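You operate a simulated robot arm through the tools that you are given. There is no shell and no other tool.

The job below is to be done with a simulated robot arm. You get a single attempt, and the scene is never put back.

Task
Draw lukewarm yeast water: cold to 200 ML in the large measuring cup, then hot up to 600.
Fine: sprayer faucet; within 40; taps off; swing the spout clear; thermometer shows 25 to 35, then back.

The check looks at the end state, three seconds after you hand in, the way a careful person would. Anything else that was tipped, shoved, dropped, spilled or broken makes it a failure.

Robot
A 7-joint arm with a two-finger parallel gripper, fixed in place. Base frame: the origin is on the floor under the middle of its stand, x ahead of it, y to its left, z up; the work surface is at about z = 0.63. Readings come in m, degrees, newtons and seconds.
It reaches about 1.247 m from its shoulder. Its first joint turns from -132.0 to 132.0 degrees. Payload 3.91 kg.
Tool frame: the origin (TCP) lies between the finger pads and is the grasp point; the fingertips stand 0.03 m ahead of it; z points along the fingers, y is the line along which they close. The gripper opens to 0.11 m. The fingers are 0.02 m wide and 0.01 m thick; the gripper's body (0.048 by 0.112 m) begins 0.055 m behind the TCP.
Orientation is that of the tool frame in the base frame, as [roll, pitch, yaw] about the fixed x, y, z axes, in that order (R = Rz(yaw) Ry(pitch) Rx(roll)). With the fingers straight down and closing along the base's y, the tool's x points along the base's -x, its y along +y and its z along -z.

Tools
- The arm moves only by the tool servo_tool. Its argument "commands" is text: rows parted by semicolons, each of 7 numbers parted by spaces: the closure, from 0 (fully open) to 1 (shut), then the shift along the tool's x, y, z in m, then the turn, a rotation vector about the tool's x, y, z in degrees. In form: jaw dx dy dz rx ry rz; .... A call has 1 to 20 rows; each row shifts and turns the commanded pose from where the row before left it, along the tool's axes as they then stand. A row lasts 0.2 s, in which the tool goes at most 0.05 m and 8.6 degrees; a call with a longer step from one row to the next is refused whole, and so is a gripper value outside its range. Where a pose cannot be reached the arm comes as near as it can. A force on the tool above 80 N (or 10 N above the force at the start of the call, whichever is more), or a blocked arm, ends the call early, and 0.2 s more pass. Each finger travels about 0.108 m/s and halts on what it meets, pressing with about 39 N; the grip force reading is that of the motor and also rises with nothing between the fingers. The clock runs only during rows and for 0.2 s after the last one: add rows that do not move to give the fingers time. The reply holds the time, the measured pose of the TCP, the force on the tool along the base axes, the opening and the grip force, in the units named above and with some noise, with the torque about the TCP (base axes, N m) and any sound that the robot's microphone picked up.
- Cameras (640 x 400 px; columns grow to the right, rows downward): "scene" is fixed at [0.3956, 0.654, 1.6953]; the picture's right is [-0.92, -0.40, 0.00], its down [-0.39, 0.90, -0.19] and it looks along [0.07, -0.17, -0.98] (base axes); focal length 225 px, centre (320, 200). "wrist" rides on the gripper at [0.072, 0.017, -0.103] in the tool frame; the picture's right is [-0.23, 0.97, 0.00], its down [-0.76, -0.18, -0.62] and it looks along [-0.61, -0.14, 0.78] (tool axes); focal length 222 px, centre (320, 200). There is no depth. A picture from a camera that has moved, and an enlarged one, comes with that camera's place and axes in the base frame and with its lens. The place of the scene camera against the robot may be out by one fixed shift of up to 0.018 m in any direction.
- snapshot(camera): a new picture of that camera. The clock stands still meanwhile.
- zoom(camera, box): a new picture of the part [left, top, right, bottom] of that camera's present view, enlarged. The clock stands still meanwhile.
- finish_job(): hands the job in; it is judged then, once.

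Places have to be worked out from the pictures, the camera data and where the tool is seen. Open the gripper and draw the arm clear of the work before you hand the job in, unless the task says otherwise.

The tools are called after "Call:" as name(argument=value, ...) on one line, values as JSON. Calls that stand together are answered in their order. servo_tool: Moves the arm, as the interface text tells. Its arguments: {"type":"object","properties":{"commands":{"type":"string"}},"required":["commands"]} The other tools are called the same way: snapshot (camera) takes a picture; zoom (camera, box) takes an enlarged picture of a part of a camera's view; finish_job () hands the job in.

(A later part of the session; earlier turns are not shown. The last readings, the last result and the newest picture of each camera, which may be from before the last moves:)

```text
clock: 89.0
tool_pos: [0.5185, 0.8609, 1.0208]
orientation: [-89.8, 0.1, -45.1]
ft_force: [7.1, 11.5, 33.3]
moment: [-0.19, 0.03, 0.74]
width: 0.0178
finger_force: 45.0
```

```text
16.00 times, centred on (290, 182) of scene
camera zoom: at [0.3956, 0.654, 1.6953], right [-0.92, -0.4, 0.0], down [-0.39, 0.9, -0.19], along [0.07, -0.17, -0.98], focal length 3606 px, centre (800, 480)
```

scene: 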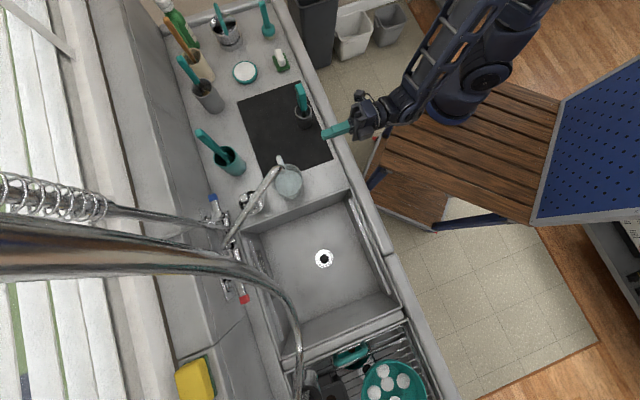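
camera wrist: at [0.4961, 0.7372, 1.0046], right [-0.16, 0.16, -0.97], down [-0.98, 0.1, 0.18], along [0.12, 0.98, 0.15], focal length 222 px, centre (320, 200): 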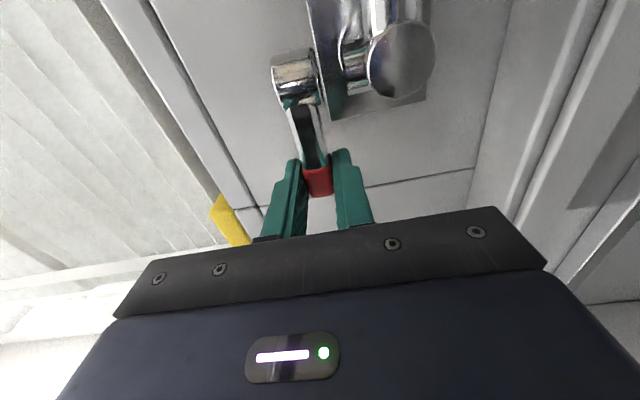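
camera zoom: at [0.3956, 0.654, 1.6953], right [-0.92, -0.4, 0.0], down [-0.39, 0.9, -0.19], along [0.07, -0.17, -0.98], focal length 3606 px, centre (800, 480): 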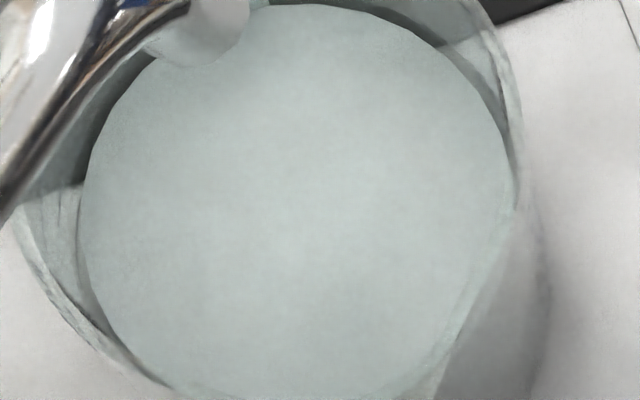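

The cap is gripped again. I'll relieve the vertical load, open by the same 11°, and run about half of the needed time first.

Call:
servo_tool(commands="1 0 -0.001 0 0 0 0; 1 0.0015 0 -0.005 0 -5.5 0; 1 0.0016 0 -0.0051 0 -5.5 0; 1 0 0 0 0 0 0; 1 0 0 0 0 0 0; 1 0 0 0 0 0 0; 1 0 0 0 0 0 0; 1 0 0 0 0 0 0; 1 0 0 0 0 0 0; 1 0 0 0 0 0 0; 1 0 0 0 0 0 0; 1 0 0 0 0 0 0; 1 0 0 0 0 0 0; 1 0 0 0 0 0 0")

Call:
zoom(camera="scene", box=[270, 170, 310, 195])

Call:
zoom(camera="scene", box=[268, 178, 288, 198])

```text
clock: 92.0
tool_pos: [0.5133, 0.8498, 1.0213]
orientation: [-89.9, 0.0, -34.0]
ft_force: [13.9, 11.4, 41.9]
moment: [0.01, -0.13, 0.72]
width: 0.0178
finger_force: 44.7
```

```text
16.00 times, centred on (290, 182) of scene
camera zoom: at [0.3956, 0.654, 1.6953], right [-0.92, -0.4, 0.0], down [-0.39, 0.9, -0.19], along [0.07, -0.17, -0.98], focal length 3606 px, centre (800, 480)
```

zoom: 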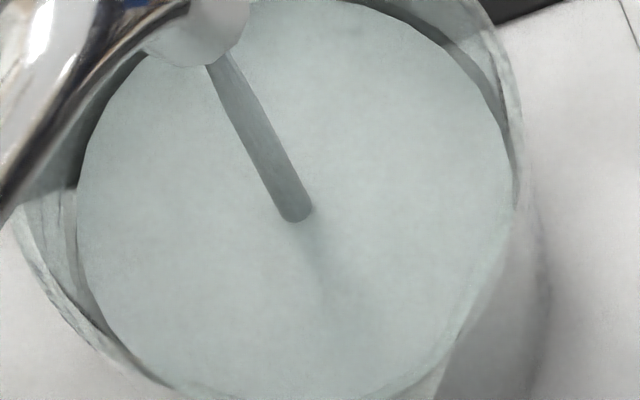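

```text
16.00 times, centred on (278, 188) of scene
camera zoom: at [0.3956, 0.654, 1.6953], right [-0.92, -0.4, 0.0], down [-0.39, 0.9, -0.19], along [0.07, -0.17, -0.98], focal length 3606 px, centre (992, 392)
```

zoom: 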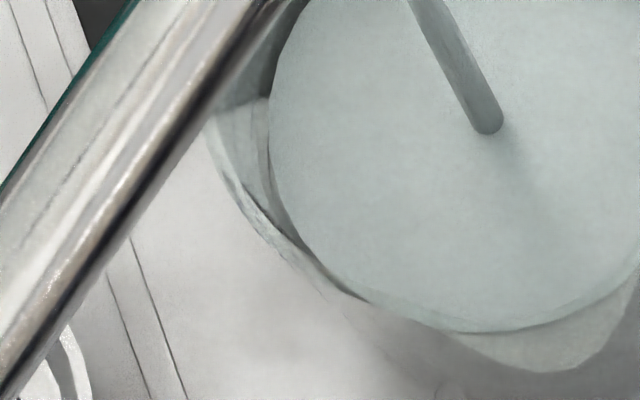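

Now I estimate about 570–575 mL. I'll run about 2.4 s more and close.

Call:
servo_tool(commands="1 0 -0.0005 0 0 0 0; 1 0 -0.0005 0 0 0 0; 1 0 0 0 0 0 0; 1 0 0 0 0 0 0; 1 0 0 0 0 0 0; 1 0 0 0 0 0 0; 1 0 0 0 0 0 0; 1 0 0 0 0 0 0; 1 0 0 0 0 0 0; 1 0 0 0 0 0 0; 1 0 0 0 0 0 0; 1 0 0 0 0 0 0; 1 -0.0011 0 0.0052 0 5.5 0; 1 -0.0010 0 0.0051 0 5.5 0; 1 0 0 0.003 0 0 0; 1 0 0 0 0 0 0")

Call:
zoom(camera="scene", box=[270, 170, 310, 195])

Call:
zoom(camera="scene", box=[268, 178, 288, 198])

```text
clock: 95.4
tool_pos: [0.5185, 0.8609, 1.0203]
orientation: [-90.0, 0.1, -45.1]
ft_force: [-13.5, -14.7, 30.3]
moment: [0.25, -0.23, -1.0]
width: 0.0182
finger_force: 45.0
```

```text
16.00 times, centred on (290, 182) of scene
camera zoom: at [0.3956, 0.654, 1.6953], right [-0.92, -0.4, 0.0], down [-0.39, 0.9, -0.19], along [0.07, -0.17, -0.98], focal length 3606 px, centre (800, 480)
```

zoom: 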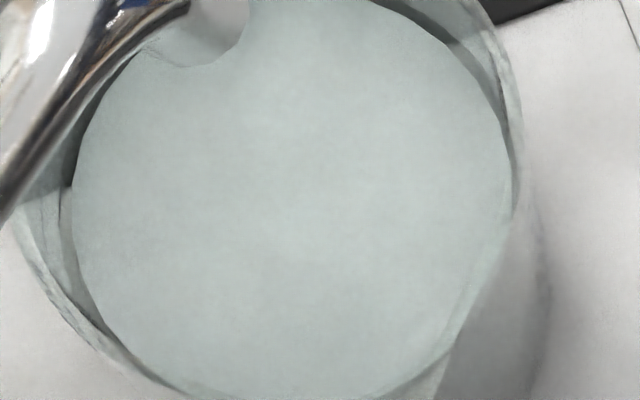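

```text
16.00 times, centred on (278, 188) of scene
camera zoom: at [0.3956, 0.654, 1.6953], right [-0.92, -0.4, 0.0], down [-0.39, 0.9, -0.19], along [0.07, -0.17, -0.98], focal length 3606 px, centre (992, 392)
```

zoom: 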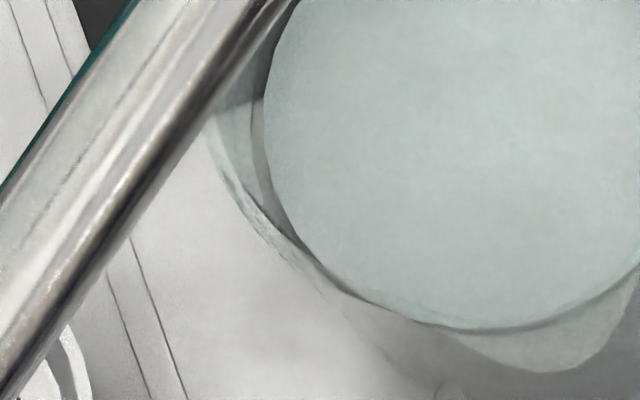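

Hot is closed again with the stream stopped. I'll release, back out, and check the level from the side once more.

Call:
servo_tool(commands="1 0 0 -0.0025 0 0 0; 0.8 0 0 0 0 0 0; 0.6 0 0 0 0 0 0; 0.45 0 0 0 0 0 0; 0.45 0 0 0 0 0 0; 0.45 0 0 -0.03 0 0 0; 0.45 0 0 -0.04 0 0 0; 0.45 0 0 -0.04 0 0 0; 0.45 0 0 -0.04 0 0 0; 0.6 0 -0.02 -0.04 0 0 0; 0.7 0 -0.02 -0.04 0 0 0; 0.8 0 -0.02 -0.04 0 0 0; 0.9 0 -0.02 -0.04 0 0 0; 1 0 -0.02 -0.03 0 0 0; 1 0 -0.02 -0.02 0 0 0; 1 0.045 0 0 0 0 0; 1 0.045 0 0 0 0 0; 1 0.045 0 0 0 0 0; 1 0.045 0 0 0 0 0; 1 0.045 0 0 0 0 0")

Call:
servo_tool(commands="1 0.04 0 0 0 0 0; 1 0.02 0 0 0 0 0; 1 0 0 0 0 0 0")

Call:
snapshot(camera="wrist")

```text
clock: 99.6
tool_pos: [0.4229, 0.4458, 1.1412]
orientation: [-90.1, 0.1, -45.0]
ft_force: [0.2, 0.1, 0.4]
moment: [-0.01, -0.03, -0.02]
width: 0.0
finger_force: 37.9
```

```text
clock: 100.4
tool_pos: [0.4643, 0.4021, 1.1409]
orientation: [-90.0, 0.0, -45.0]
ft_force: [0.2, 0.7, 0.6]
moment: [-0.02, 0.0, -0.03]
width: 0.0001
finger_force: 37.4
```

```text
taken
camera wrist: at [0.4426, 0.2789, 1.1249], right [-0.16, 0.16, -0.97], down [-0.98, 0.1, 0.18], along [0.12, 0.98, 0.14], focal length 222 px, centre (320, 200)
```

wrist: 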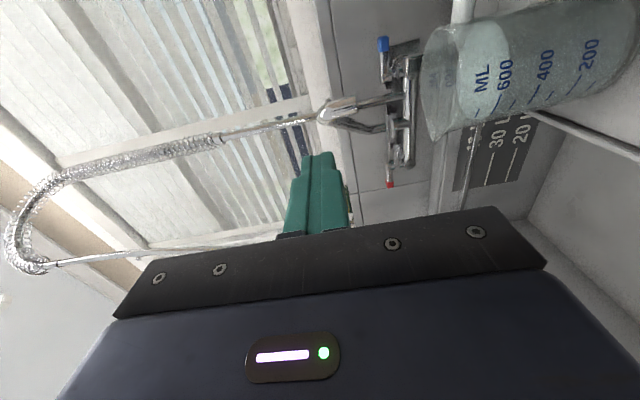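

Call:
zoom(camera="wrist", box=[470, 80, 510, 120])

Call:
zoom(camera="wrist", box=[300, 60, 460, 200])

```text
10.00 times, centred on (490, 100) of wrist
camera zoom: at [0.4426, 0.2789, 1.1249], right [-0.16, 0.16, -0.97], down [-0.98, 0.1, 0.18], along [0.12, 0.98, 0.14], focal length 2221 px, centre (-1380, 1200)
```

zoom: 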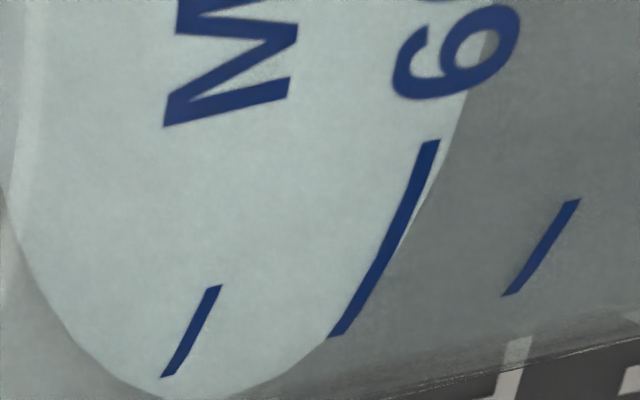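

```text
2.86 times, centred on (380, 130) of wrist
camera zoom: at [0.4426, 0.2789, 1.1249], right [-0.16, 0.16, -0.97], down [-0.98, 0.1, 0.18], along [0.12, 0.98, 0.14], focal length 635 px, centre (149, 400)
```

zoom: 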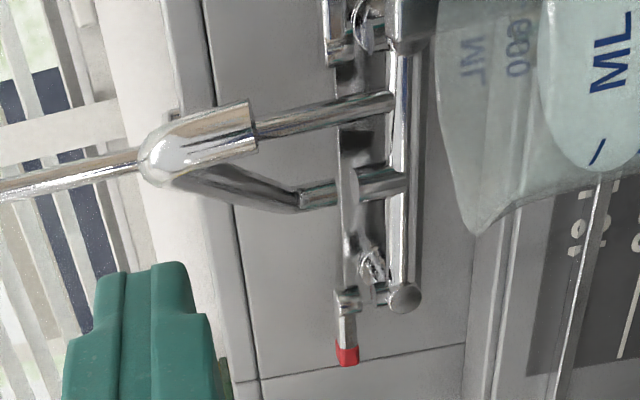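

The waterline now lies right on the 600 mark. Next is the spout: I'll place the closed fingers beside its downturned end on the far side from the sink, so I can sweep it over the sink.

Call:
servo_tool(commands="1 0 0.005 0.035 0 0 0; 1 0 0.005 0.035 0 0 0; 1 0.025 0 0 0 0 0; 1 0.025 0 0 0 0 0; 1 0 0 0 0 0 0")

Call:
snapshot(camera="wrist")

Call:
snapshot(camera="scene")

```text
clock: 101.6
tool_pos: [0.5314, 0.4373, 1.1314]
orientation: [-90.2, 0.0, -45.1]
ft_force: [-0.6, 0.9, 0.0]
moment: [0.02, 0.03, -0.08]
width: 0.0002
finger_force: 37.7
out of reach, approached as far as the arm can: row 4
```

```text
taken
camera wrist: at [0.5097, 0.3124, 1.1155], right [-0.16, 0.16, -0.97], down [-0.98, 0.1, 0.18], along [0.13, 0.98, 0.14], focal length 222 px, centre (320, 200)
```

wrist: 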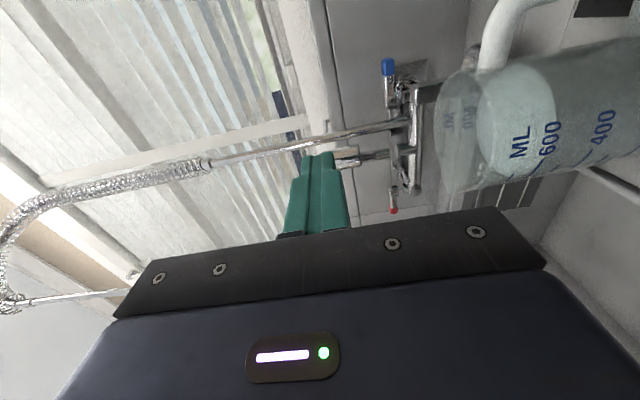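

```text
taken
```

scene: 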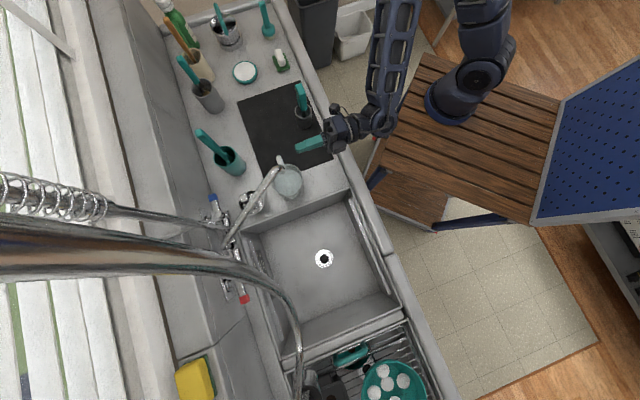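

This orientation is at its reach limit in +R. I'll back up, raise, and go back to the near-vertical tool to push the spout from above instead.

Call:
servo_tool(commands="1 -0.01 -0.04 -0.025 0 0 0; 1 -0.01 -0.04 -0.025 0 0 0; 1 0 -0.04 -0.025 0 0 0; 1 0 0 0 -8.333 0 0; 1 0 0 0 -8.333 0 0; 1 0 0 0 -8.333 0 0; 1 0 0 0 -8.333 0 0; 1 0 0 0 -8.333 0 0; 1 0 0 0 -8.333 0 0; 1 0 0 0 -8.333 0 0; 1 0 0 0 -8.333 0 0; 1 0 0 0 -8.333 0 0; 1 0 0 0 0 0 0")

Call:
snapshot(camera="wrist")

```text
clock: 104.4
tool_pos: [0.4643, 0.3986, 1.2518]
orientation: [-165.1, -0.1, -45.0]
ft_force: [0.9, -0.4, -0.5]
moment: [0.02, -0.01, -0.02]
width: 0.0001
finger_force: 38.1
```

```text
taken
camera wrist: at [0.4847, 0.3172, 1.348], right [-0.83, -0.5, -0.25], down [-0.53, 0.55, 0.65], along [-0.19, 0.67, -0.72], focal length 222 px, centre (320, 200)
```

wrist: 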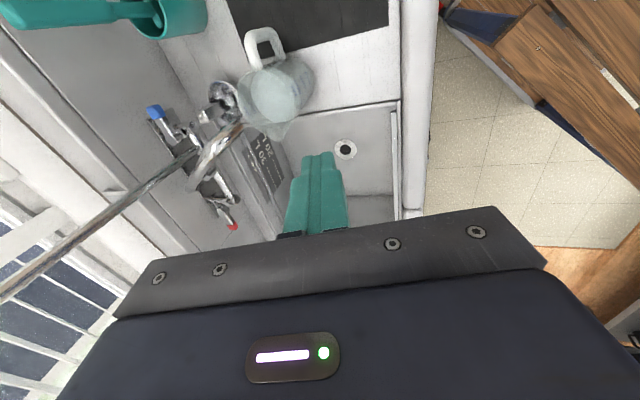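

Call:
servo_tool(commands="1 0.009 -0.0386 0.0104 0 0 0; 1 0.009 -0.0386 0.0104 0 0 0; 1 0.009 -0.0386 0.0104 0 0 0; 1 0.009 -0.0386 0.0104 0 0 0; 1 0.009 -0.0386 0.0104 0 0 0; 1 0 0 0 0 0 0")

Call:
snapshot(camera="wrist")

Call:
snapshot(camera="scene")

```text
clock: 105.8
tool_pos: [0.6364, 0.507, 1.2502]
orientation: [-164.9, 0.0, -45.1]
ft_force: [0.1, -0.4, 0.5]
moment: [-0.01, -0.01, 0.0]
width: 0.0
finger_force: 38.1
```

```text
taken
camera wrist: at [0.6575, 0.4268, 1.3464], right [-0.83, -0.5, -0.25], down [-0.53, 0.55, 0.65], along [-0.19, 0.67, -0.72], focal length 222 px, centre (320, 200)
```

wrist: 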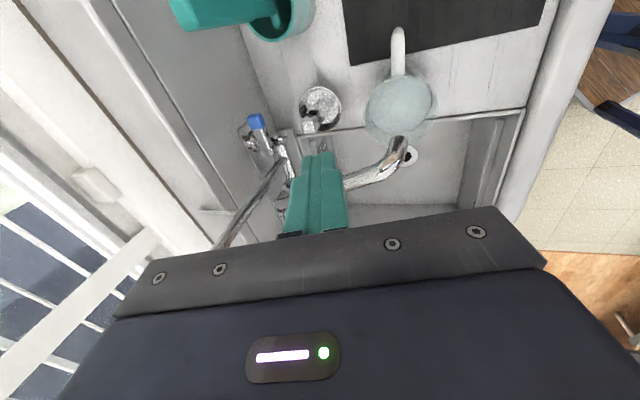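

```text
taken
```

scene: 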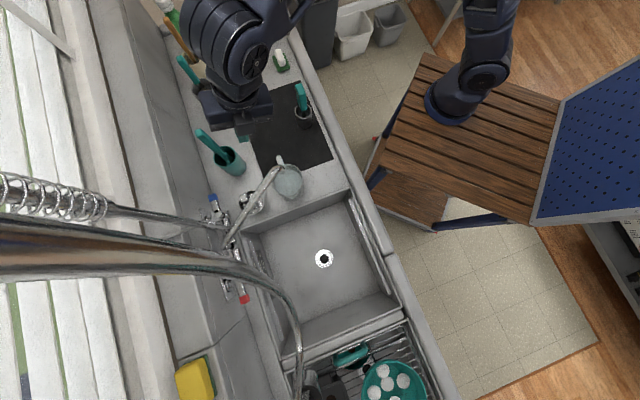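

The fingers are on the far side of the spout with about 5 cm to spare. I'll descend to tube height and then sweep slowly toward the sink.

Call:
servo_tool(commands="1 0 0.0079 0.0295 0 0 0; 1 0 0.0079 0.0295 0 0 0; 1 0 0.0079 0.0295 0 0 0; 1 0 0.0079 0.0295 0 0 0; 1 0 0 0 0 0 0; 1 -0.015 0 0 0 0 0; 1 -0.015 0 0 0 0 0; 1 -0.015 0 0 0 0 0; 1 -0.015 0 0 0 0 0; 1 -0.015 0 0 0 0 0; 1 0 0 0 0 0 0")

Call:
snapshot(camera="wrist")

Call:
zoom(camera="scene", box=[180, 120, 360, 260])

```text
clock: 108.2
tool_pos: [0.584, 0.5604, 1.1284]
orientation: [-165.0, 0.0, -45.2]
ft_force: [0.5, -0.4, -0.4]
moment: [0.01, -0.02, -0.03]
width: 0.0001
finger_force: 37.5
```

```text
taken
camera wrist: at [0.6052, 0.4793, 1.2249], right [-0.83, -0.5, -0.25], down [-0.53, 0.55, 0.65], along [-0.19, 0.67, -0.72], focal length 222 px, centre (320, 200)
```

wrist: 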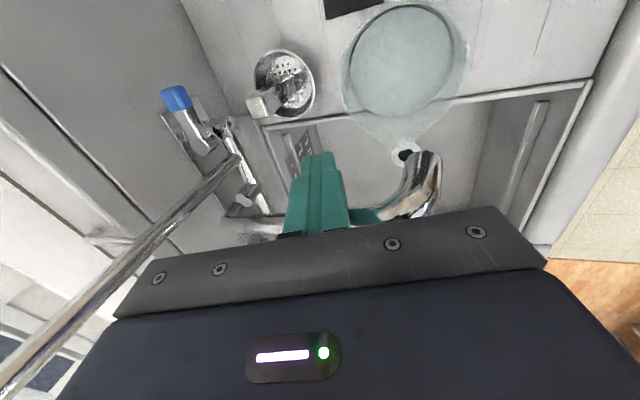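

```text
2.86 times, centred on (270, 190) of scene
camera zoom: at [0.3956, 0.654, 1.6953], right [-0.92, -0.4, 0.0], down [-0.39, 0.9, -0.19], along [0.07, -0.17, -0.98], focal length 644 px, centre (463, 229)
```

zoom: 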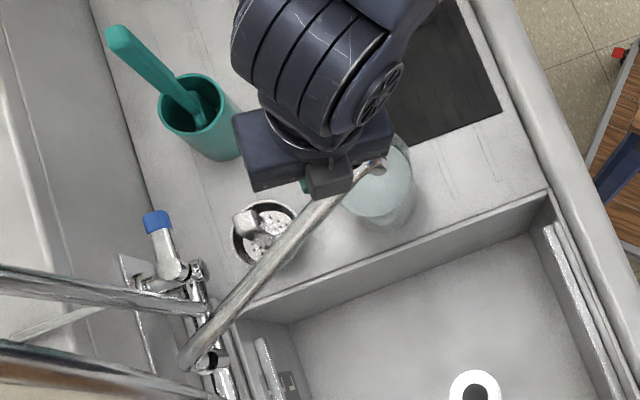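

The spout is moving with negligible force. I'll continue the sweep to bring it well over the sink.

Call:
servo_tool(commands="1 -0.0145 0 0 0 0 0; 1 -0.0145 0 0 0 0 0; 1 -0.0145 0 0 0 0 0; 1 -0.0145 0 0 0 0 0; 1 -0.0145 0 0 0 0 0; 1 -0.0145 0 0 0 0 0; 1 -0.0145 0 0 0 0 0; 1 -0.0145 0 0 0 0 0; 1 -0.0145 0 0 0 0 0; 1 -0.0145 0 0 0 0 0; 1 0 0 0 0 0 0")

Call:
snapshot(camera="scene")

Call:
snapshot(camera="wrist")

```text
clock: 110.6
tool_pos: [0.4821, 0.6627, 1.1295]
orientation: [-165.0, -0.1, -45.1]
ft_force: [-0.4, 0.6, -0.3]
moment: [0.02, 0.03, -0.02]
width: 0.0001
finger_force: 37.8
```

```text
taken
```

scene: 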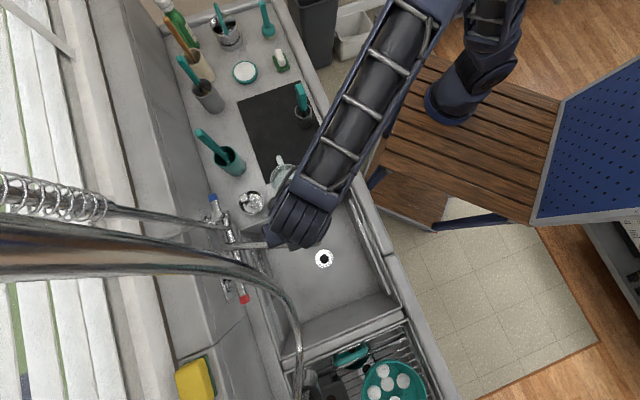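

```text
taken
camera wrist: at [0.5027, 0.5813, 1.2253], right [-0.83, -0.5, -0.25], down [-0.53, 0.55, 0.65], along [-0.19, 0.67, -0.72], focal length 222 px, centre (320, 200)
```

wrist: 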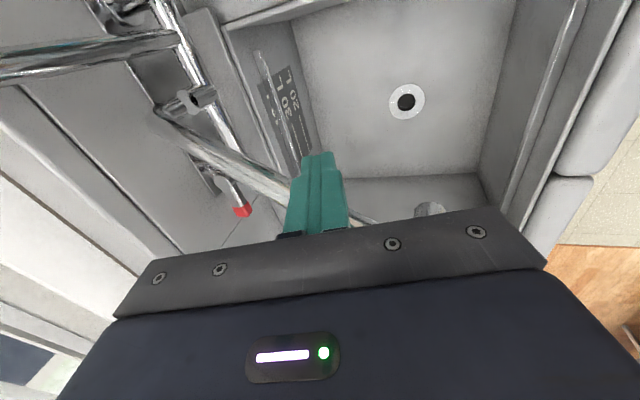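

The spout is now swung over the sink. I'll ease off, lift clear, and retreat to check everything.

Call:
servo_tool(commands="1 0.012 0 0 0 0 0; 1 0 -0.0097 -0.0362 0 0 0; 1 0 -0.0097 -0.0362 0 0 0; 1 0 -0.0097 -0.0362 0 0 0; 1 0 -0.0097 -0.0362 0 0 0; 1 0 0.0386 -0.0104 0 0 0; 1 0 0.0386 -0.0104 0 0 0; 1 0 0.0386 -0.0104 0 0 0; 1 0 0.0386 -0.0104 0 0 0; 1 0 0.0386 -0.0104 0 0 0; 0.6 0 0.0386 -0.0104 0 0 0; 0.3 0 0 0 0 0 0; 0 0 0 0 0 0 0")

Call:
snapshot(camera="scene")

Call:
snapshot(camera="wrist")

```text
clock: 113.4
tool_pos: [0.3206, 0.4848, 1.2791]
orientation: [-164.9, 0.1, -45.1]
ft_force: [-0.7, 0.7, 0.4]
moment: [-0.01, 0.01, -0.02]
width: 0.1101
finger_force: 0.1
```

```text
taken
```

scene: 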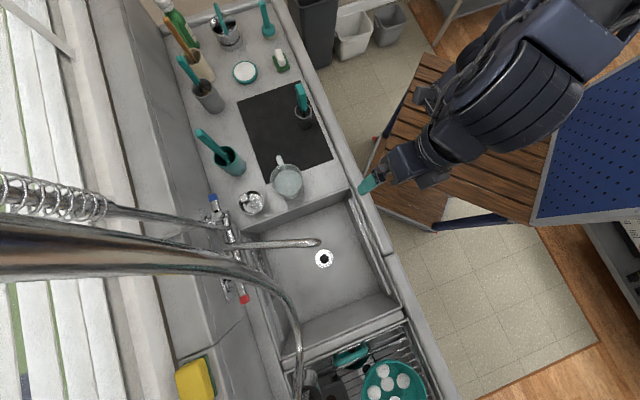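

```text
taken
camera wrist: at [0.3418, 0.4034, 1.3753], right [-0.83, -0.5, -0.25], down [-0.53, 0.55, 0.65], along [-0.19, 0.67, -0.72], focal length 222 px, centre (320, 200)
```

wrist: 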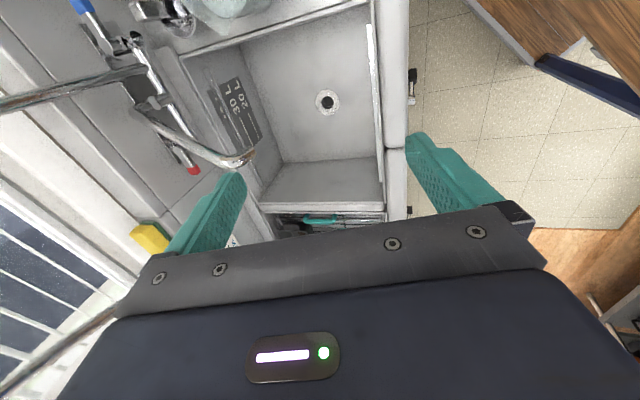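

The cup is in place and the spout is clear over the sink. Now for the thermometer; I'll look at its handle from the scene camera.

Call:
zoom(camera="scene", box=[280, 70, 330, 140])

Call:
zoom(camera="scene", box=[190, 130, 350, 270])

```text
5.71 times, centred on (305, 105) of scene
camera zoom: at [0.3956, 0.654, 1.6953], right [-0.92, -0.4, 0.0], down [-0.39, 0.9, -0.19], along [0.07, -0.17, -0.98], focal length 1288 px, centre (406, 743)
```

zoom: 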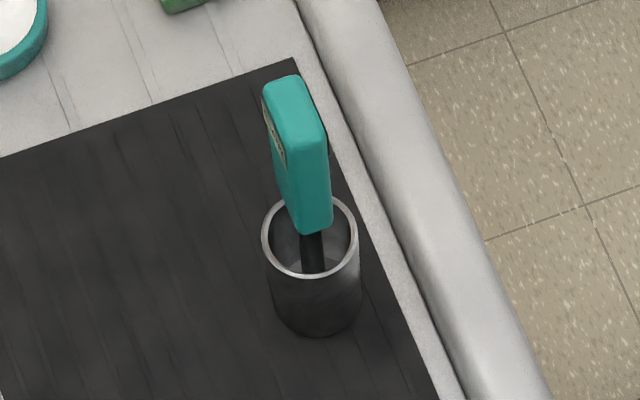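

```text
2.86 times, centred on (270, 200) of scene
camera zoom: at [0.3956, 0.654, 1.6953], right [-0.92, -0.4, 0.0], down [-0.39, 0.9, -0.19], along [0.07, -0.17, -0.98], focal length 644 px, centre (463, 200)
```

zoom: 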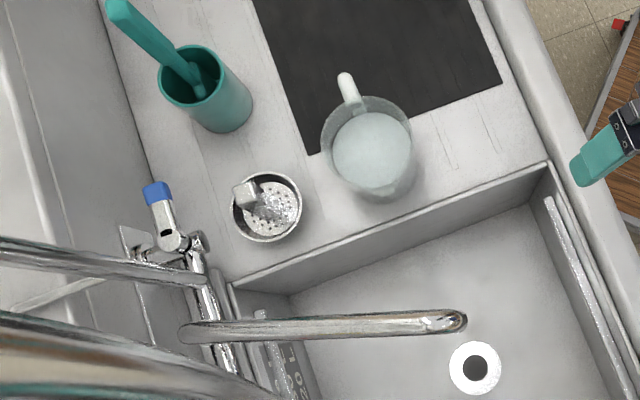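

The thermometer handle is an upright block, about 18 mm thick (front to back) and 35 mm wide (along the counter), spanning z≈0.98–1.09. I'll turn the tool back to vertical, facing the counter, so the fingers take its sides and the wrist camera faces the display.

Call:
servo_tool(commands="0.3 0 0 0 -7.5 0 0; 0.3 0 0 0 -7.5 0 0; 0.3 0 0 0 0 0 8.2; 0.3 0 0 0 0 0 8.2; 0.3 0 0 0 0 0 8.2; 0.3 0 0 0 0 0 8.2; 0.3 0 0 0 0 0 8.2; 0.3 0 0 0 0 0 8.2; 0.3 0 0 0 0 0 8.2; 0.3 0 0 0 0 0 8.2; 0.3 0 0 0 0 0 8.2; 0.3 0 0 0 0 0 8.2; 0.3 0 0 0 0 0 8.0; 0.3 0 0 0 0 0 0")

Call:
servo_tool(commands="0.3 0 -0.043 0 0 0 0; 0.3 0 -0.043 0 0 0 0; 0.3 0 -0.043 0 0 0 0; 0.3 0 -0.043 0 0 0 0; 0.3 0 -0.043 0 0 0 0; 0.3 0 -0.043 0 0 0 0; 0.3 0 -0.043 0 0 0 0; 0.3 0 -0.043 0 0 0 0; 0.3 0 -0.03 0 0 0 0; 0.3 0 0 0 0 0 0")

Call:
snapshot(camera="wrist")

Call:
snapshot(camera="scene")

```text
clock: 116.4
tool_pos: [0.3218, 0.4864, 1.2783]
orientation: [-180.0, -0.1, -135.2]
ft_force: [0.6, -0.7, -0.2]
moment: [-0.01, -0.02, 0.0]
width: 0.0773
finger_force: 0.0
```

```text
clock: 118.6
tool_pos: [0.5817, 0.2213, 1.279]
orientation: [179.9, 0.0, -135.1]
ft_force: [-0.3, 0.0, -0.6]
moment: [-0.01, 0.03, -0.03]
width: 0.0768
finger_force: 0.0
```

```text
taken
camera wrist: at [0.52, 0.1812, 1.3832], right [-0.53, 0.85, 0.0], down [0.66, 0.41, 0.62], along [0.53, 0.33, -0.78], focal length 222 px, centre (320, 200)
```

wrist: 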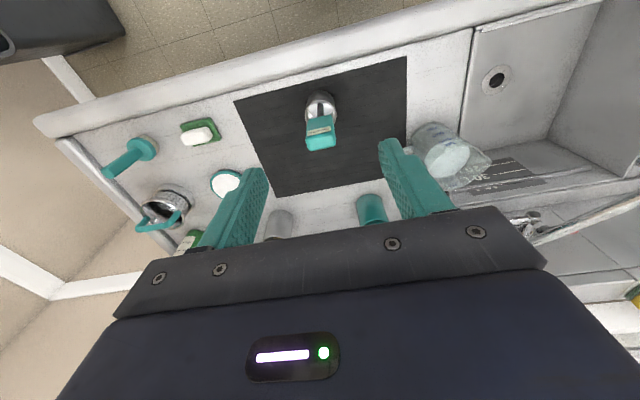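

```text
taken
```

scene: 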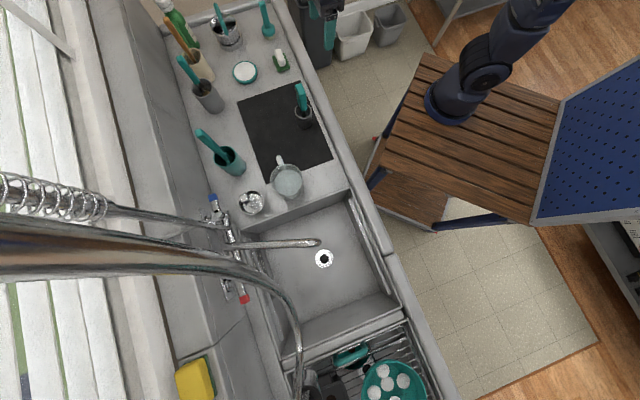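

Call:
zoom(camera="wrist", box=[280, 80, 360, 160])

```text
5.00 times, centred on (320, 120) of wrist
camera zoom: at [0.52, 0.1812, 1.3832], right [-0.53, 0.85, 0.0], down [0.66, 0.41, 0.62], along [0.53, 0.33, -0.78], focal length 1111 px, centre (320, 600)
```

zoom: 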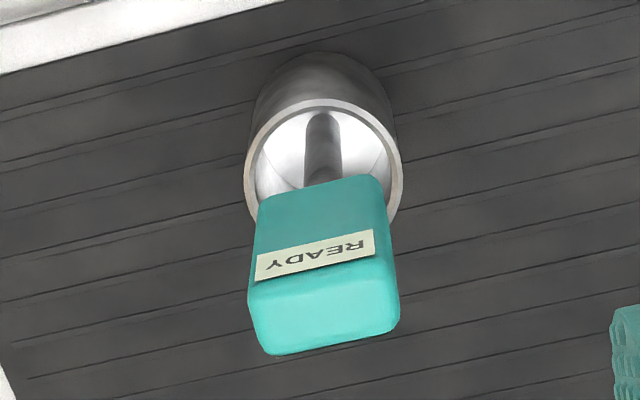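

The display reads "READY". The handle top is near z≈1.072, centred at about (R 0.269, B 0.630), and stands vertical in its sleeve. I'll move over it and come down to just above.

Call:
servo_tool(commands="0.3 -0.0306 -0.0071 0 0 0 0; 0.3 -0.0306 -0.0071 0 0 0 0; 0.3 0 0 0.04 0 0 0; 0.3 0 0 0.04 0 0 0; 0.3 0 0 0.04 0 0 0; 0.3 0 0 0.03 0 0 0; 0.3 0 0 0 0 0 0")

Call:
snapshot(camera="wrist")

Call:
zoom(camera="scene", box=[260, 50, 360, 150])

```text
clock: 120.2
tool_pos: [0.6374, 0.2543, 1.1294]
orientation: [-180.0, 0.0, -135.1]
ft_force: [0.0, -0.7, 0.0]
moment: [-0.01, 0.0, 0.03]
width: 0.0769
finger_force: 0.0
```

```text
taken
camera wrist: at [0.575, 0.2149, 1.2348], right [-0.53, 0.85, 0.0], down [0.66, 0.41, 0.62], along [0.53, 0.33, -0.78], focal length 222 px, centre (320, 200)
```

wrist: 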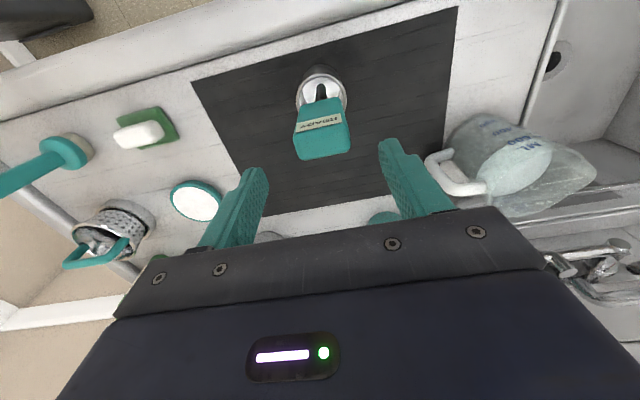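

```text
4.00 times, centred on (310, 100) of scene
camera zoom: at [0.3956, 0.654, 1.6953], right [-0.92, -0.4, 0.0], down [-0.39, 0.9, -0.19], along [0.07, -0.17, -0.98], focal length 902 px, centre (360, 600)
```

zoom: 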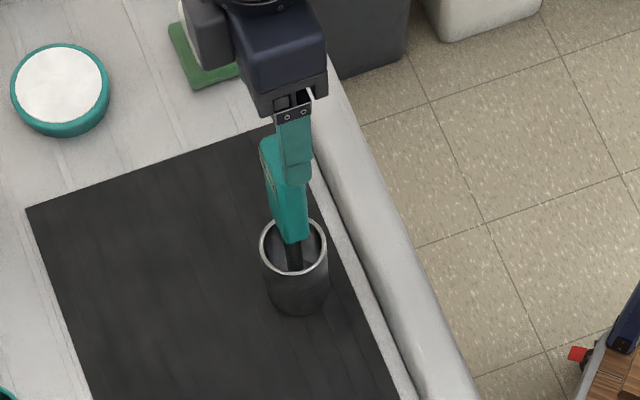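

Alignment is within 3 mm. I'll correct R slightly, descend around the handle, and pause before closing.

Call:
servo_tool(commands="0.3 0 0.0033 0 0 0 0; 0.3 0 0 0.0298 0 0 0; 0.3 0 0 0.0298 0 0 0; 0.3 0 0 0.0298 0 0 0; 0.3 0 0 0 0 0 0")

Call:
snapshot(camera="wrist")

Call:
zoom(camera="scene", box=[260, 50, 360, 150])

```text
clock: 121.4
tool_pos: [0.6361, 0.2558, 1.0391]
orientation: [179.9, 0.0, -135.0]
ft_force: [-0.2, -0.3, -0.3]
moment: [0.01, 0.02, -0.01]
width: 0.0773
finger_force: 0.1
```

```text
taken
camera wrist: at [0.5729, 0.2168, 1.1447], right [-0.53, 0.85, 0.0], down [0.66, 0.41, 0.62], along [0.53, 0.33, -0.78], focal length 222 px, centre (320, 200)
```

wrist: 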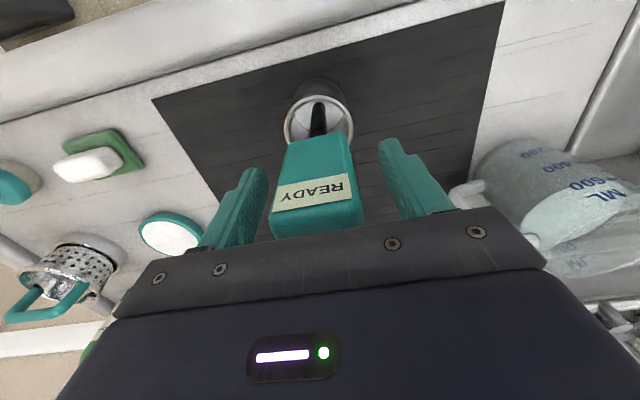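

```text
4.00 times, centred on (310, 100) of scene
camera zoom: at [0.3956, 0.654, 1.6953], right [-0.92, -0.4, 0.0], down [-0.39, 0.9, -0.19], along [0.07, -0.17, -0.98], focal length 902 px, centre (360, 600)
```

zoom: 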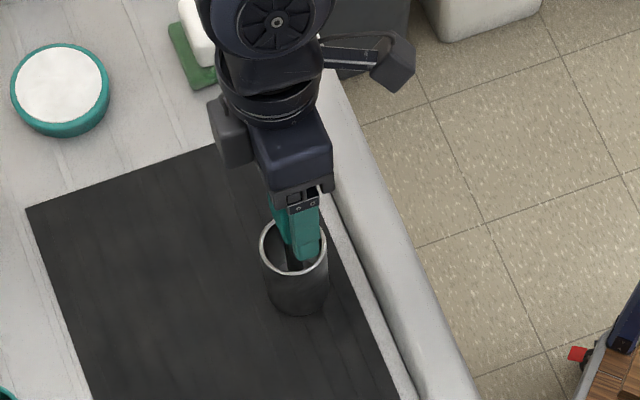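

The handle sits between the fingers with the display facing the camera. I'll close gradually.

Call:
servo_tool(commands="0.4 0 0 0 0 0 0; 0.5 0 0 0 0 0 0; 0.6 0 0 0 0 0 0; 0.65 0 0 0 0 0 0; 0.72 0 0 0 0 0 0; 0.8 0 0 0 0 0 0; 0.88 0 0 0 0 0 0; 0.88 0 0 0 0 0 0")

Call:
snapshot(camera="wrist")

```text
clock: 123.2
tool_pos: [0.6368, 0.2548, 1.0401]
orientation: [-180.0, 0.0, -135.2]
ft_force: [-0.2, -0.3, 0.9]
moment: [0.02, -0.03, -0.02]
width: 0.0432
finger_force: 39.6
```

```text
taken
camera wrist: at [0.573, 0.2167, 1.145], right [-0.53, 0.85, 0.0], down [0.66, 0.41, 0.62], along [0.53, 0.33, -0.78], focal length 222 px, centre (320, 200)
```

wrist: 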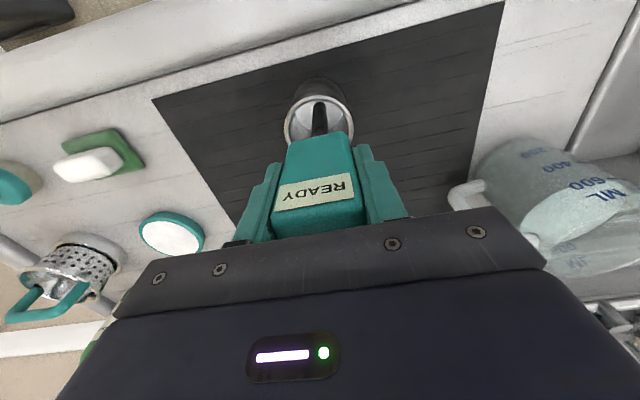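

Firm grip on the handle (width 43 mm). I'll lift straight up 18 cm and check the probe.

Call:
servo_tool(commands="0.88 0 0 -0.02 0 0 0; 0.88 0 0 -0.03 0 0 0; 0.88 0 0 -0.03 0 0 0; 0.88 0 0 -0.03 0 0 0; 0.88 0 0 -0.035 0 0 0; 0.88 0 0 -0.035 0 0 0; 0.88 0 0 0 0 0 0")

Call:
snapshot(camera="wrist")

Call:
snapshot(camera="scene")

```text
clock: 124.8
tool_pos: [0.6365, 0.255, 1.2213]
orientation: [180.0, 0.0, -135.1]
ft_force: [-0.2, 0.2, -0.7]
moment: [-0.03, 0.0, 0.04]
width: 0.0433
finger_force: 38.5
```

```text
taken
camera wrist: at [0.5733, 0.2168, 1.3249], right [-0.53, 0.85, 0.0], down [0.66, 0.41, 0.62], along [0.53, 0.33, -0.78], focal length 222 px, centre (320, 200)
```

wrist: 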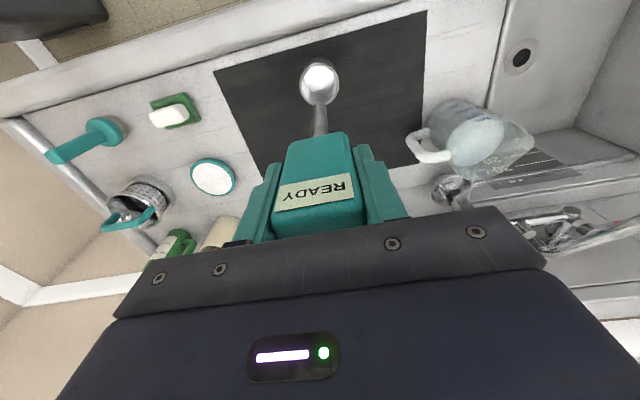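

```text
taken
```

scene: 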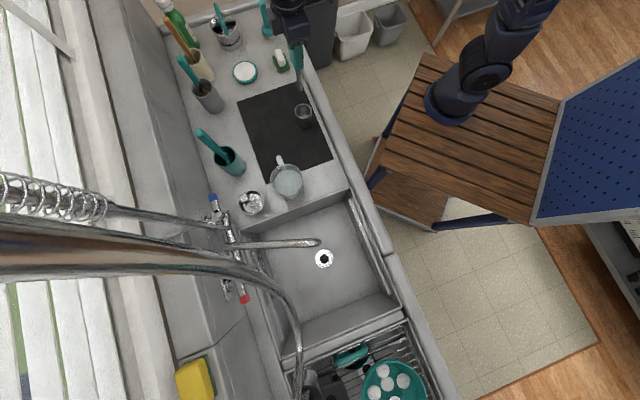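

Call:
zoom(camera="wrist", box=[270, 40, 370, 140])

Call:
zoom(camera="scene", box=[260, 20, 340, 140])

```text
4.00 times, centred on (320, 90) of wrist
camera zoom: at [0.5733, 0.2168, 1.3249], right [-0.53, 0.85, 0.0], down [0.66, 0.41, 0.62], along [0.53, 0.33, -0.78], focal length 888 px, centre (320, 640)
```

zoom: 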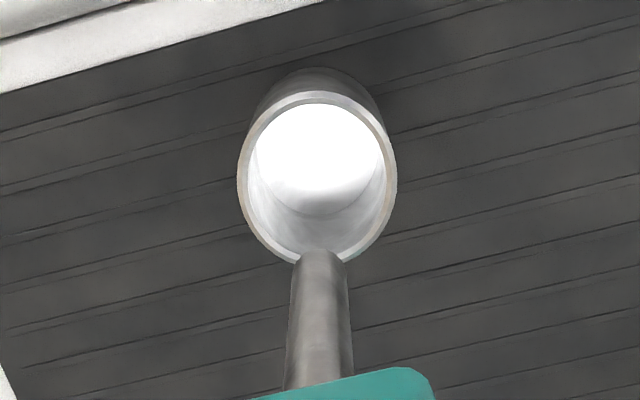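

```text
3.33 times, centred on (300, 80) of scene
camera zoom: at [0.3956, 0.654, 1.6953], right [-0.92, -0.4, 0.0], down [-0.39, 0.9, -0.19], along [0.07, -0.17, -0.98], focal length 751 px, centre (387, 600)
```

zoom: 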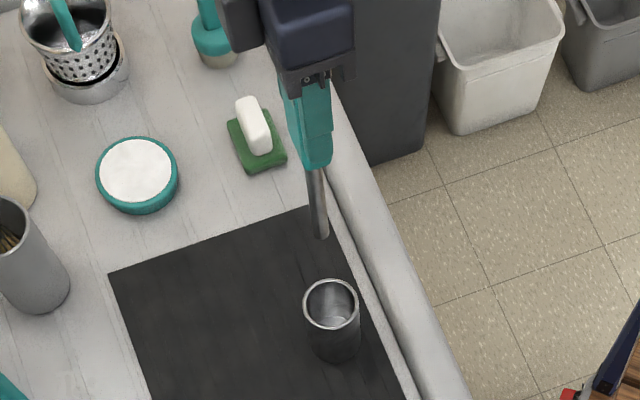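

The probe rod is clear (tip about 0.165 m below the TCP). I'll raise slightly more and carry it over the centre of the cup at about (R 0.036, B 0.763).

Call:
servo_tool(commands="0.88 0 0 -0.02 0 0 0; 0.88 -0.0221 0.039 0 0 0 0; 0.88 -0.0221 0.039 0 0 0 0; 0.88 -0.0221 0.039 0 0 0 0; 0.88 -0.0221 0.039 0 0 0 0; 0.88 -0.0221 0.039 0 0 0 0; 0.88 -0.0221 0.039 0 0 0 0; 0.88 0 0 0 0 0 0")

Call:
snapshot(camera="wrist")

Call:
zoom(camera="scene", box=[210, 100, 350, 220])

```text
clock: 126.6
tool_pos: [0.5645, 0.518, 1.2387]
orientation: [-179.9, 0.0, -135.0]
ft_force: [0.2, -0.4, -0.4]
moment: [-0.01, -0.01, 0.0]
width: 0.0434
finger_force: 38.8
```

```text
taken
camera wrist: at [0.5015, 0.4789, 1.3434], right [-0.53, 0.85, 0.0], down [0.66, 0.41, 0.62], along [0.53, 0.33, -0.78], focal length 222 px, centre (320, 200)
```

wrist: 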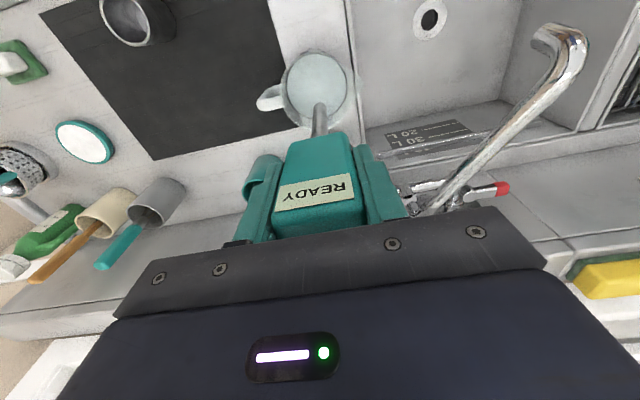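

```text
3.33 times, centred on (280, 160) of scene
camera zoom: at [0.3956, 0.654, 1.6953], right [-0.92, -0.4, 0.0], down [-0.39, 0.9, -0.19], along [0.07, -0.17, -0.98], focal length 751 px, centre (453, 333)
```

zoom: 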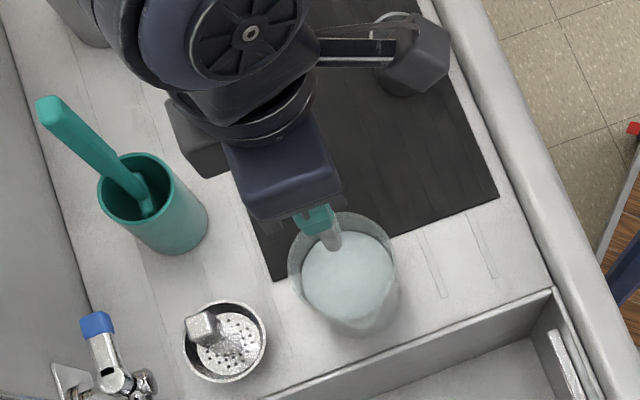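

The tip is almost centred over the cup. I'll correct by a few millimetres, lower so the tip just enters the rim, and check.

Call:
servo_tool(commands="0.88 0.005 -0.003 0 0 0 0; 0.88 0 0 0.03 0 0 0; 0.88 0 0 0.03 0 0 0; 0.88 0 0 0 0 0 0")

Call:
snapshot(camera="wrist")

Call:
zoom(camera="scene", box=[240, 140, 330, 220])

```text
clock: 127.6
tool_pos: [0.565, 0.5125, 1.1778]
orientation: [180.0, 0.1, -135.2]
ft_force: [-0.7, -0.2, 0.1]
moment: [0.0, 0.0, 0.0]
width: 0.0434
finger_force: 39.1
```

```text
taken
camera wrist: at [0.5002, 0.4719, 1.2823], right [-0.53, 0.85, 0.0], down [0.66, 0.41, 0.62], along [0.53, 0.33, -0.78], focal length 222 px, centre (320, 200)
```

wrist: 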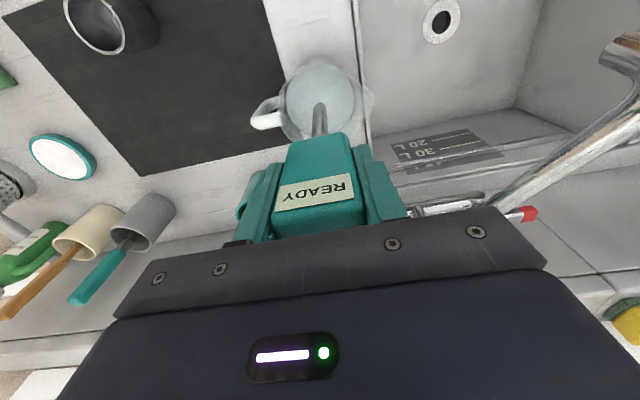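

```text
5.00 times, centred on (285, 180) of scene
camera zoom: at [0.3956, 0.654, 1.6953], right [-0.92, -0.4, 0.0], down [-0.39, 0.9, -0.19], along [0.07, -0.17, -0.98], focal length 1127 px, centre (495, 300)
```

zoom: 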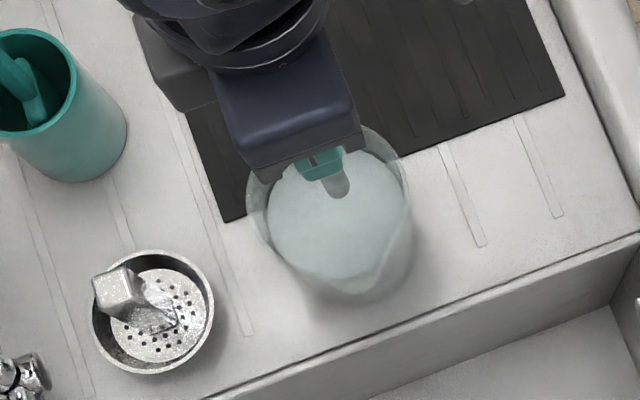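

The probe is entering the middle of the cup. I'll lower it about 9 cm so the tip is well immersed, without touching the bottom, and wait a couple of seconds.

Call:
servo_tool(commands="0.88 0 0 0.025 0 0 0; 0.88 0 0 0.025 0 0 0; 0.88 0 0 0.02 0 0 0; 0.88 0 0 0.015 0 0 0; 0.88 0 0 0 0 0 0; 0.88 0 0 0 0 0 0; 0.88 0 0 0 0 0 0; 0.88 0 0 0 0 0 0; 0.88 0 0 0 0 0 0; 0.88 0 0 0 0 0 0")

Call:
snapshot(camera="wrist")

Call:
zoom(camera="wrist", box=[260, 120, 380, 230])

Call:
zoom(camera="scene", box=[240, 140, 330, 220])

```text
clock: 129.8
tool_pos: [0.5622, 0.51, 1.0942]
orientation: [-179.9, 0.0, -135.0]
ft_force: [0.0, 0.0, 0.3]
moment: [-0.03, 0.0, 0.01]
width: 0.0436
finger_force: 39.5
```

```text
taken
camera wrist: at [0.4994, 0.4708, 1.1988], right [-0.53, 0.85, 0.0], down [0.66, 0.41, 0.62], along [0.53, 0.33, -0.78], focal length 222 px, centre (320, 200)
```

wrist: 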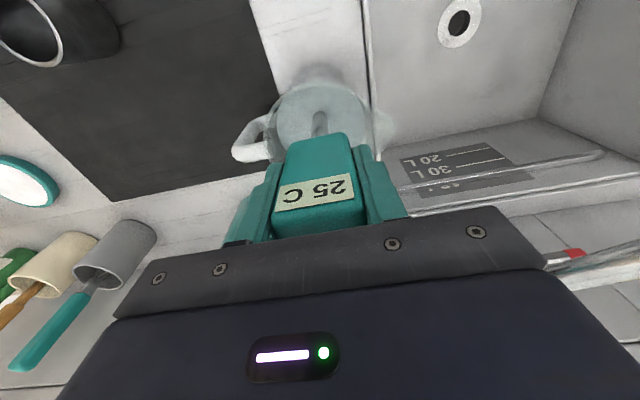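

```text
3.64 times, centred on (320, 175) of wrist
camera zoom: at [0.4994, 0.4708, 1.1988], right [-0.53, 0.85, 0.0], down [0.66, 0.41, 0.62], along [0.53, 0.33, -0.78], focal length 808 px, centre (320, 291)
```

zoom: 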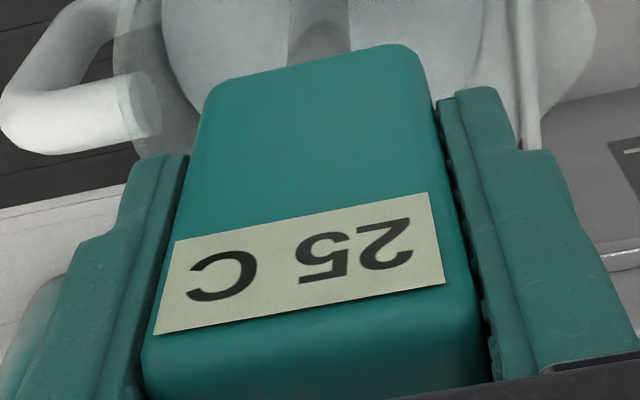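

```text
5.00 times, centred on (285, 180) of scene
camera zoom: at [0.3956, 0.654, 1.6953], right [-0.92, -0.4, 0.0], down [-0.39, 0.9, -0.19], along [0.07, -0.17, -0.98], focal length 1127 px, centre (495, 300)
```

zoom: 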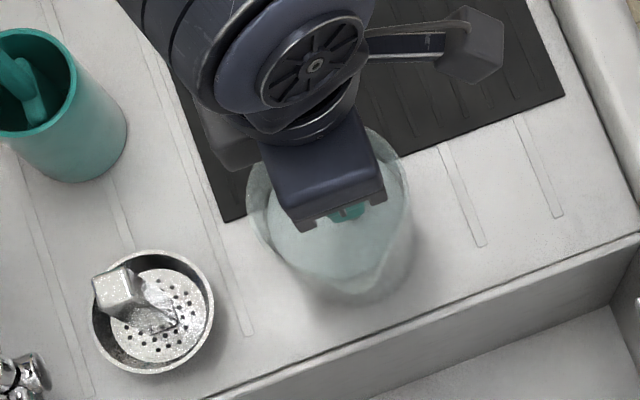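

The display now shows 25 C; it may still be settling, so I'll wait 3 more seconds and read again.

Call:
servo_tool(commands="0.88 0 0 0 0 0 0; 0.88 0 0 0 0 0 0; 0.88 0 0 0 0 0 0; 0.88 0 0 0 0 0 0; 0.88 0 0 0 0 0 0; 0.88 0 0 0 0 0 0; 0.88 0 0 0 0 0 0; 0.88 0 0 0 0 0 0; 0.88 0 0 0 0 0 0; 0.88 0 0 0 0 0 0; 0.88 0 0 0 0 0 0; 0.88 0 0 0 0 0 0; 0.88 0 0 0 0 0 0; 0.88 0 0 0 0 0 0; 0.88 0 0 0 0 0 0")

Call:
zoom(camera="wrist", box=[260, 120, 380, 230])

```text
clock: 133.0
tool_pos: [0.5612, 0.509, 1.0937]
orientation: [-180.0, 0.0, -135.1]
ft_force: [-0.2, 0.6, 1.0]
moment: [0.02, 0.0, 0.01]
width: 0.0433
finger_force: 38.5
```

```text
3.64 times, centred on (320, 175) of wrist
camera zoom: at [0.4994, 0.4708, 1.1988], right [-0.53, 0.85, 0.0], down [0.66, 0.41, 0.62], along [0.53, 0.33, -0.78], focal length 808 px, centre (320, 291)
```

zoom: 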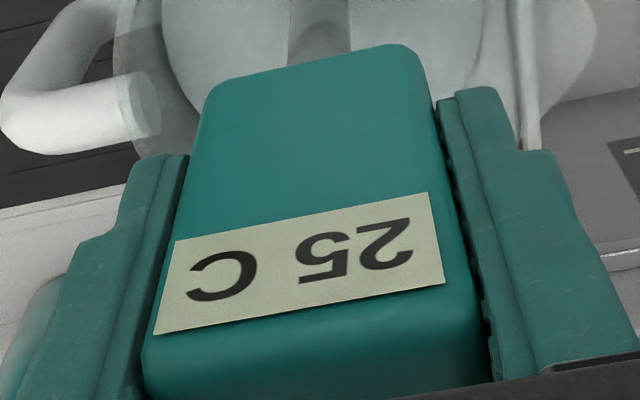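

It holds at 25 C, the bottom of the range. I'll wait a few more seconds to see whether the reading drifts up or down before deciding.

Call:
servo_tool(commands="0.88 0 0 0 0 0 0; 0.88 0 0 0 0 0 0; 0.88 0 0 0 0 0 0; 0.88 0 0 0 0 0 0; 0.88 0 0 0 0 0 0; 0.88 0 0 0 0 0 0; 0.88 0 0 0 0 0 0; 0.88 0 0 0 0 0 0; 0.88 0 0 0 0 0 0; 0.88 0 0 0 0 0 0; 0.88 0 0 0 0 0 0; 0.88 0 0 0 0 0 0; 0.88 0 0 0 0 0 0; 0.88 0 0 0 0 0 0; 0.88 0 0 0 0 0 0; 0.88 0 0 0 0 0 0; 0.88 0 0 0 0 0 0; 0.88 0 0 0 0 0 0; 0.88 0 0 0 0 0 0; 0.88 0 0 0 0 0 0")

Call:
zoom(camera="wrist", box=[260, 120, 380, 230])

Call:
zoom(camera="wrist", box=[230, 60, 390, 160])

```text
clock: 137.2
tool_pos: [0.5631, 0.5087, 1.0938]
orientation: [-180.0, 0.1, -135.1]
ft_force: [-1.2, -0.1, -0.5]
moment: [0.01, 0.0, -0.03]
width: 0.0434
finger_force: 38.4
```

```text
3.64 times, centred on (320, 175) of wrist
camera zoom: at [0.4994, 0.4708, 1.1988], right [-0.53, 0.85, 0.0], down [0.66, 0.41, 0.62], along [0.53, 0.33, -0.78], focal length 808 px, centre (320, 291)
```

zoom: 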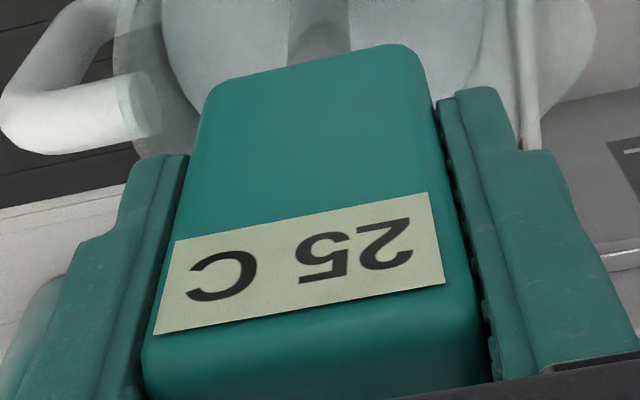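

```text
4.00 times, centred on (310, 110) of wrist
camera zoom: at [0.4994, 0.4708, 1.1988], right [-0.53, 0.85, 0.0], down [0.66, 0.41, 0.62], along [0.53, 0.33, -0.78], focal length 888 px, centre (360, 560)
```

zoom: 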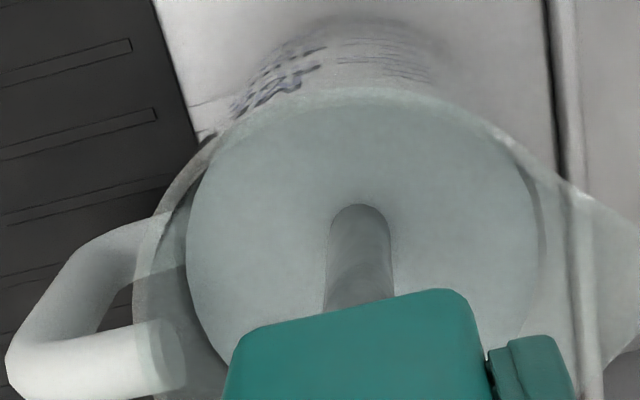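

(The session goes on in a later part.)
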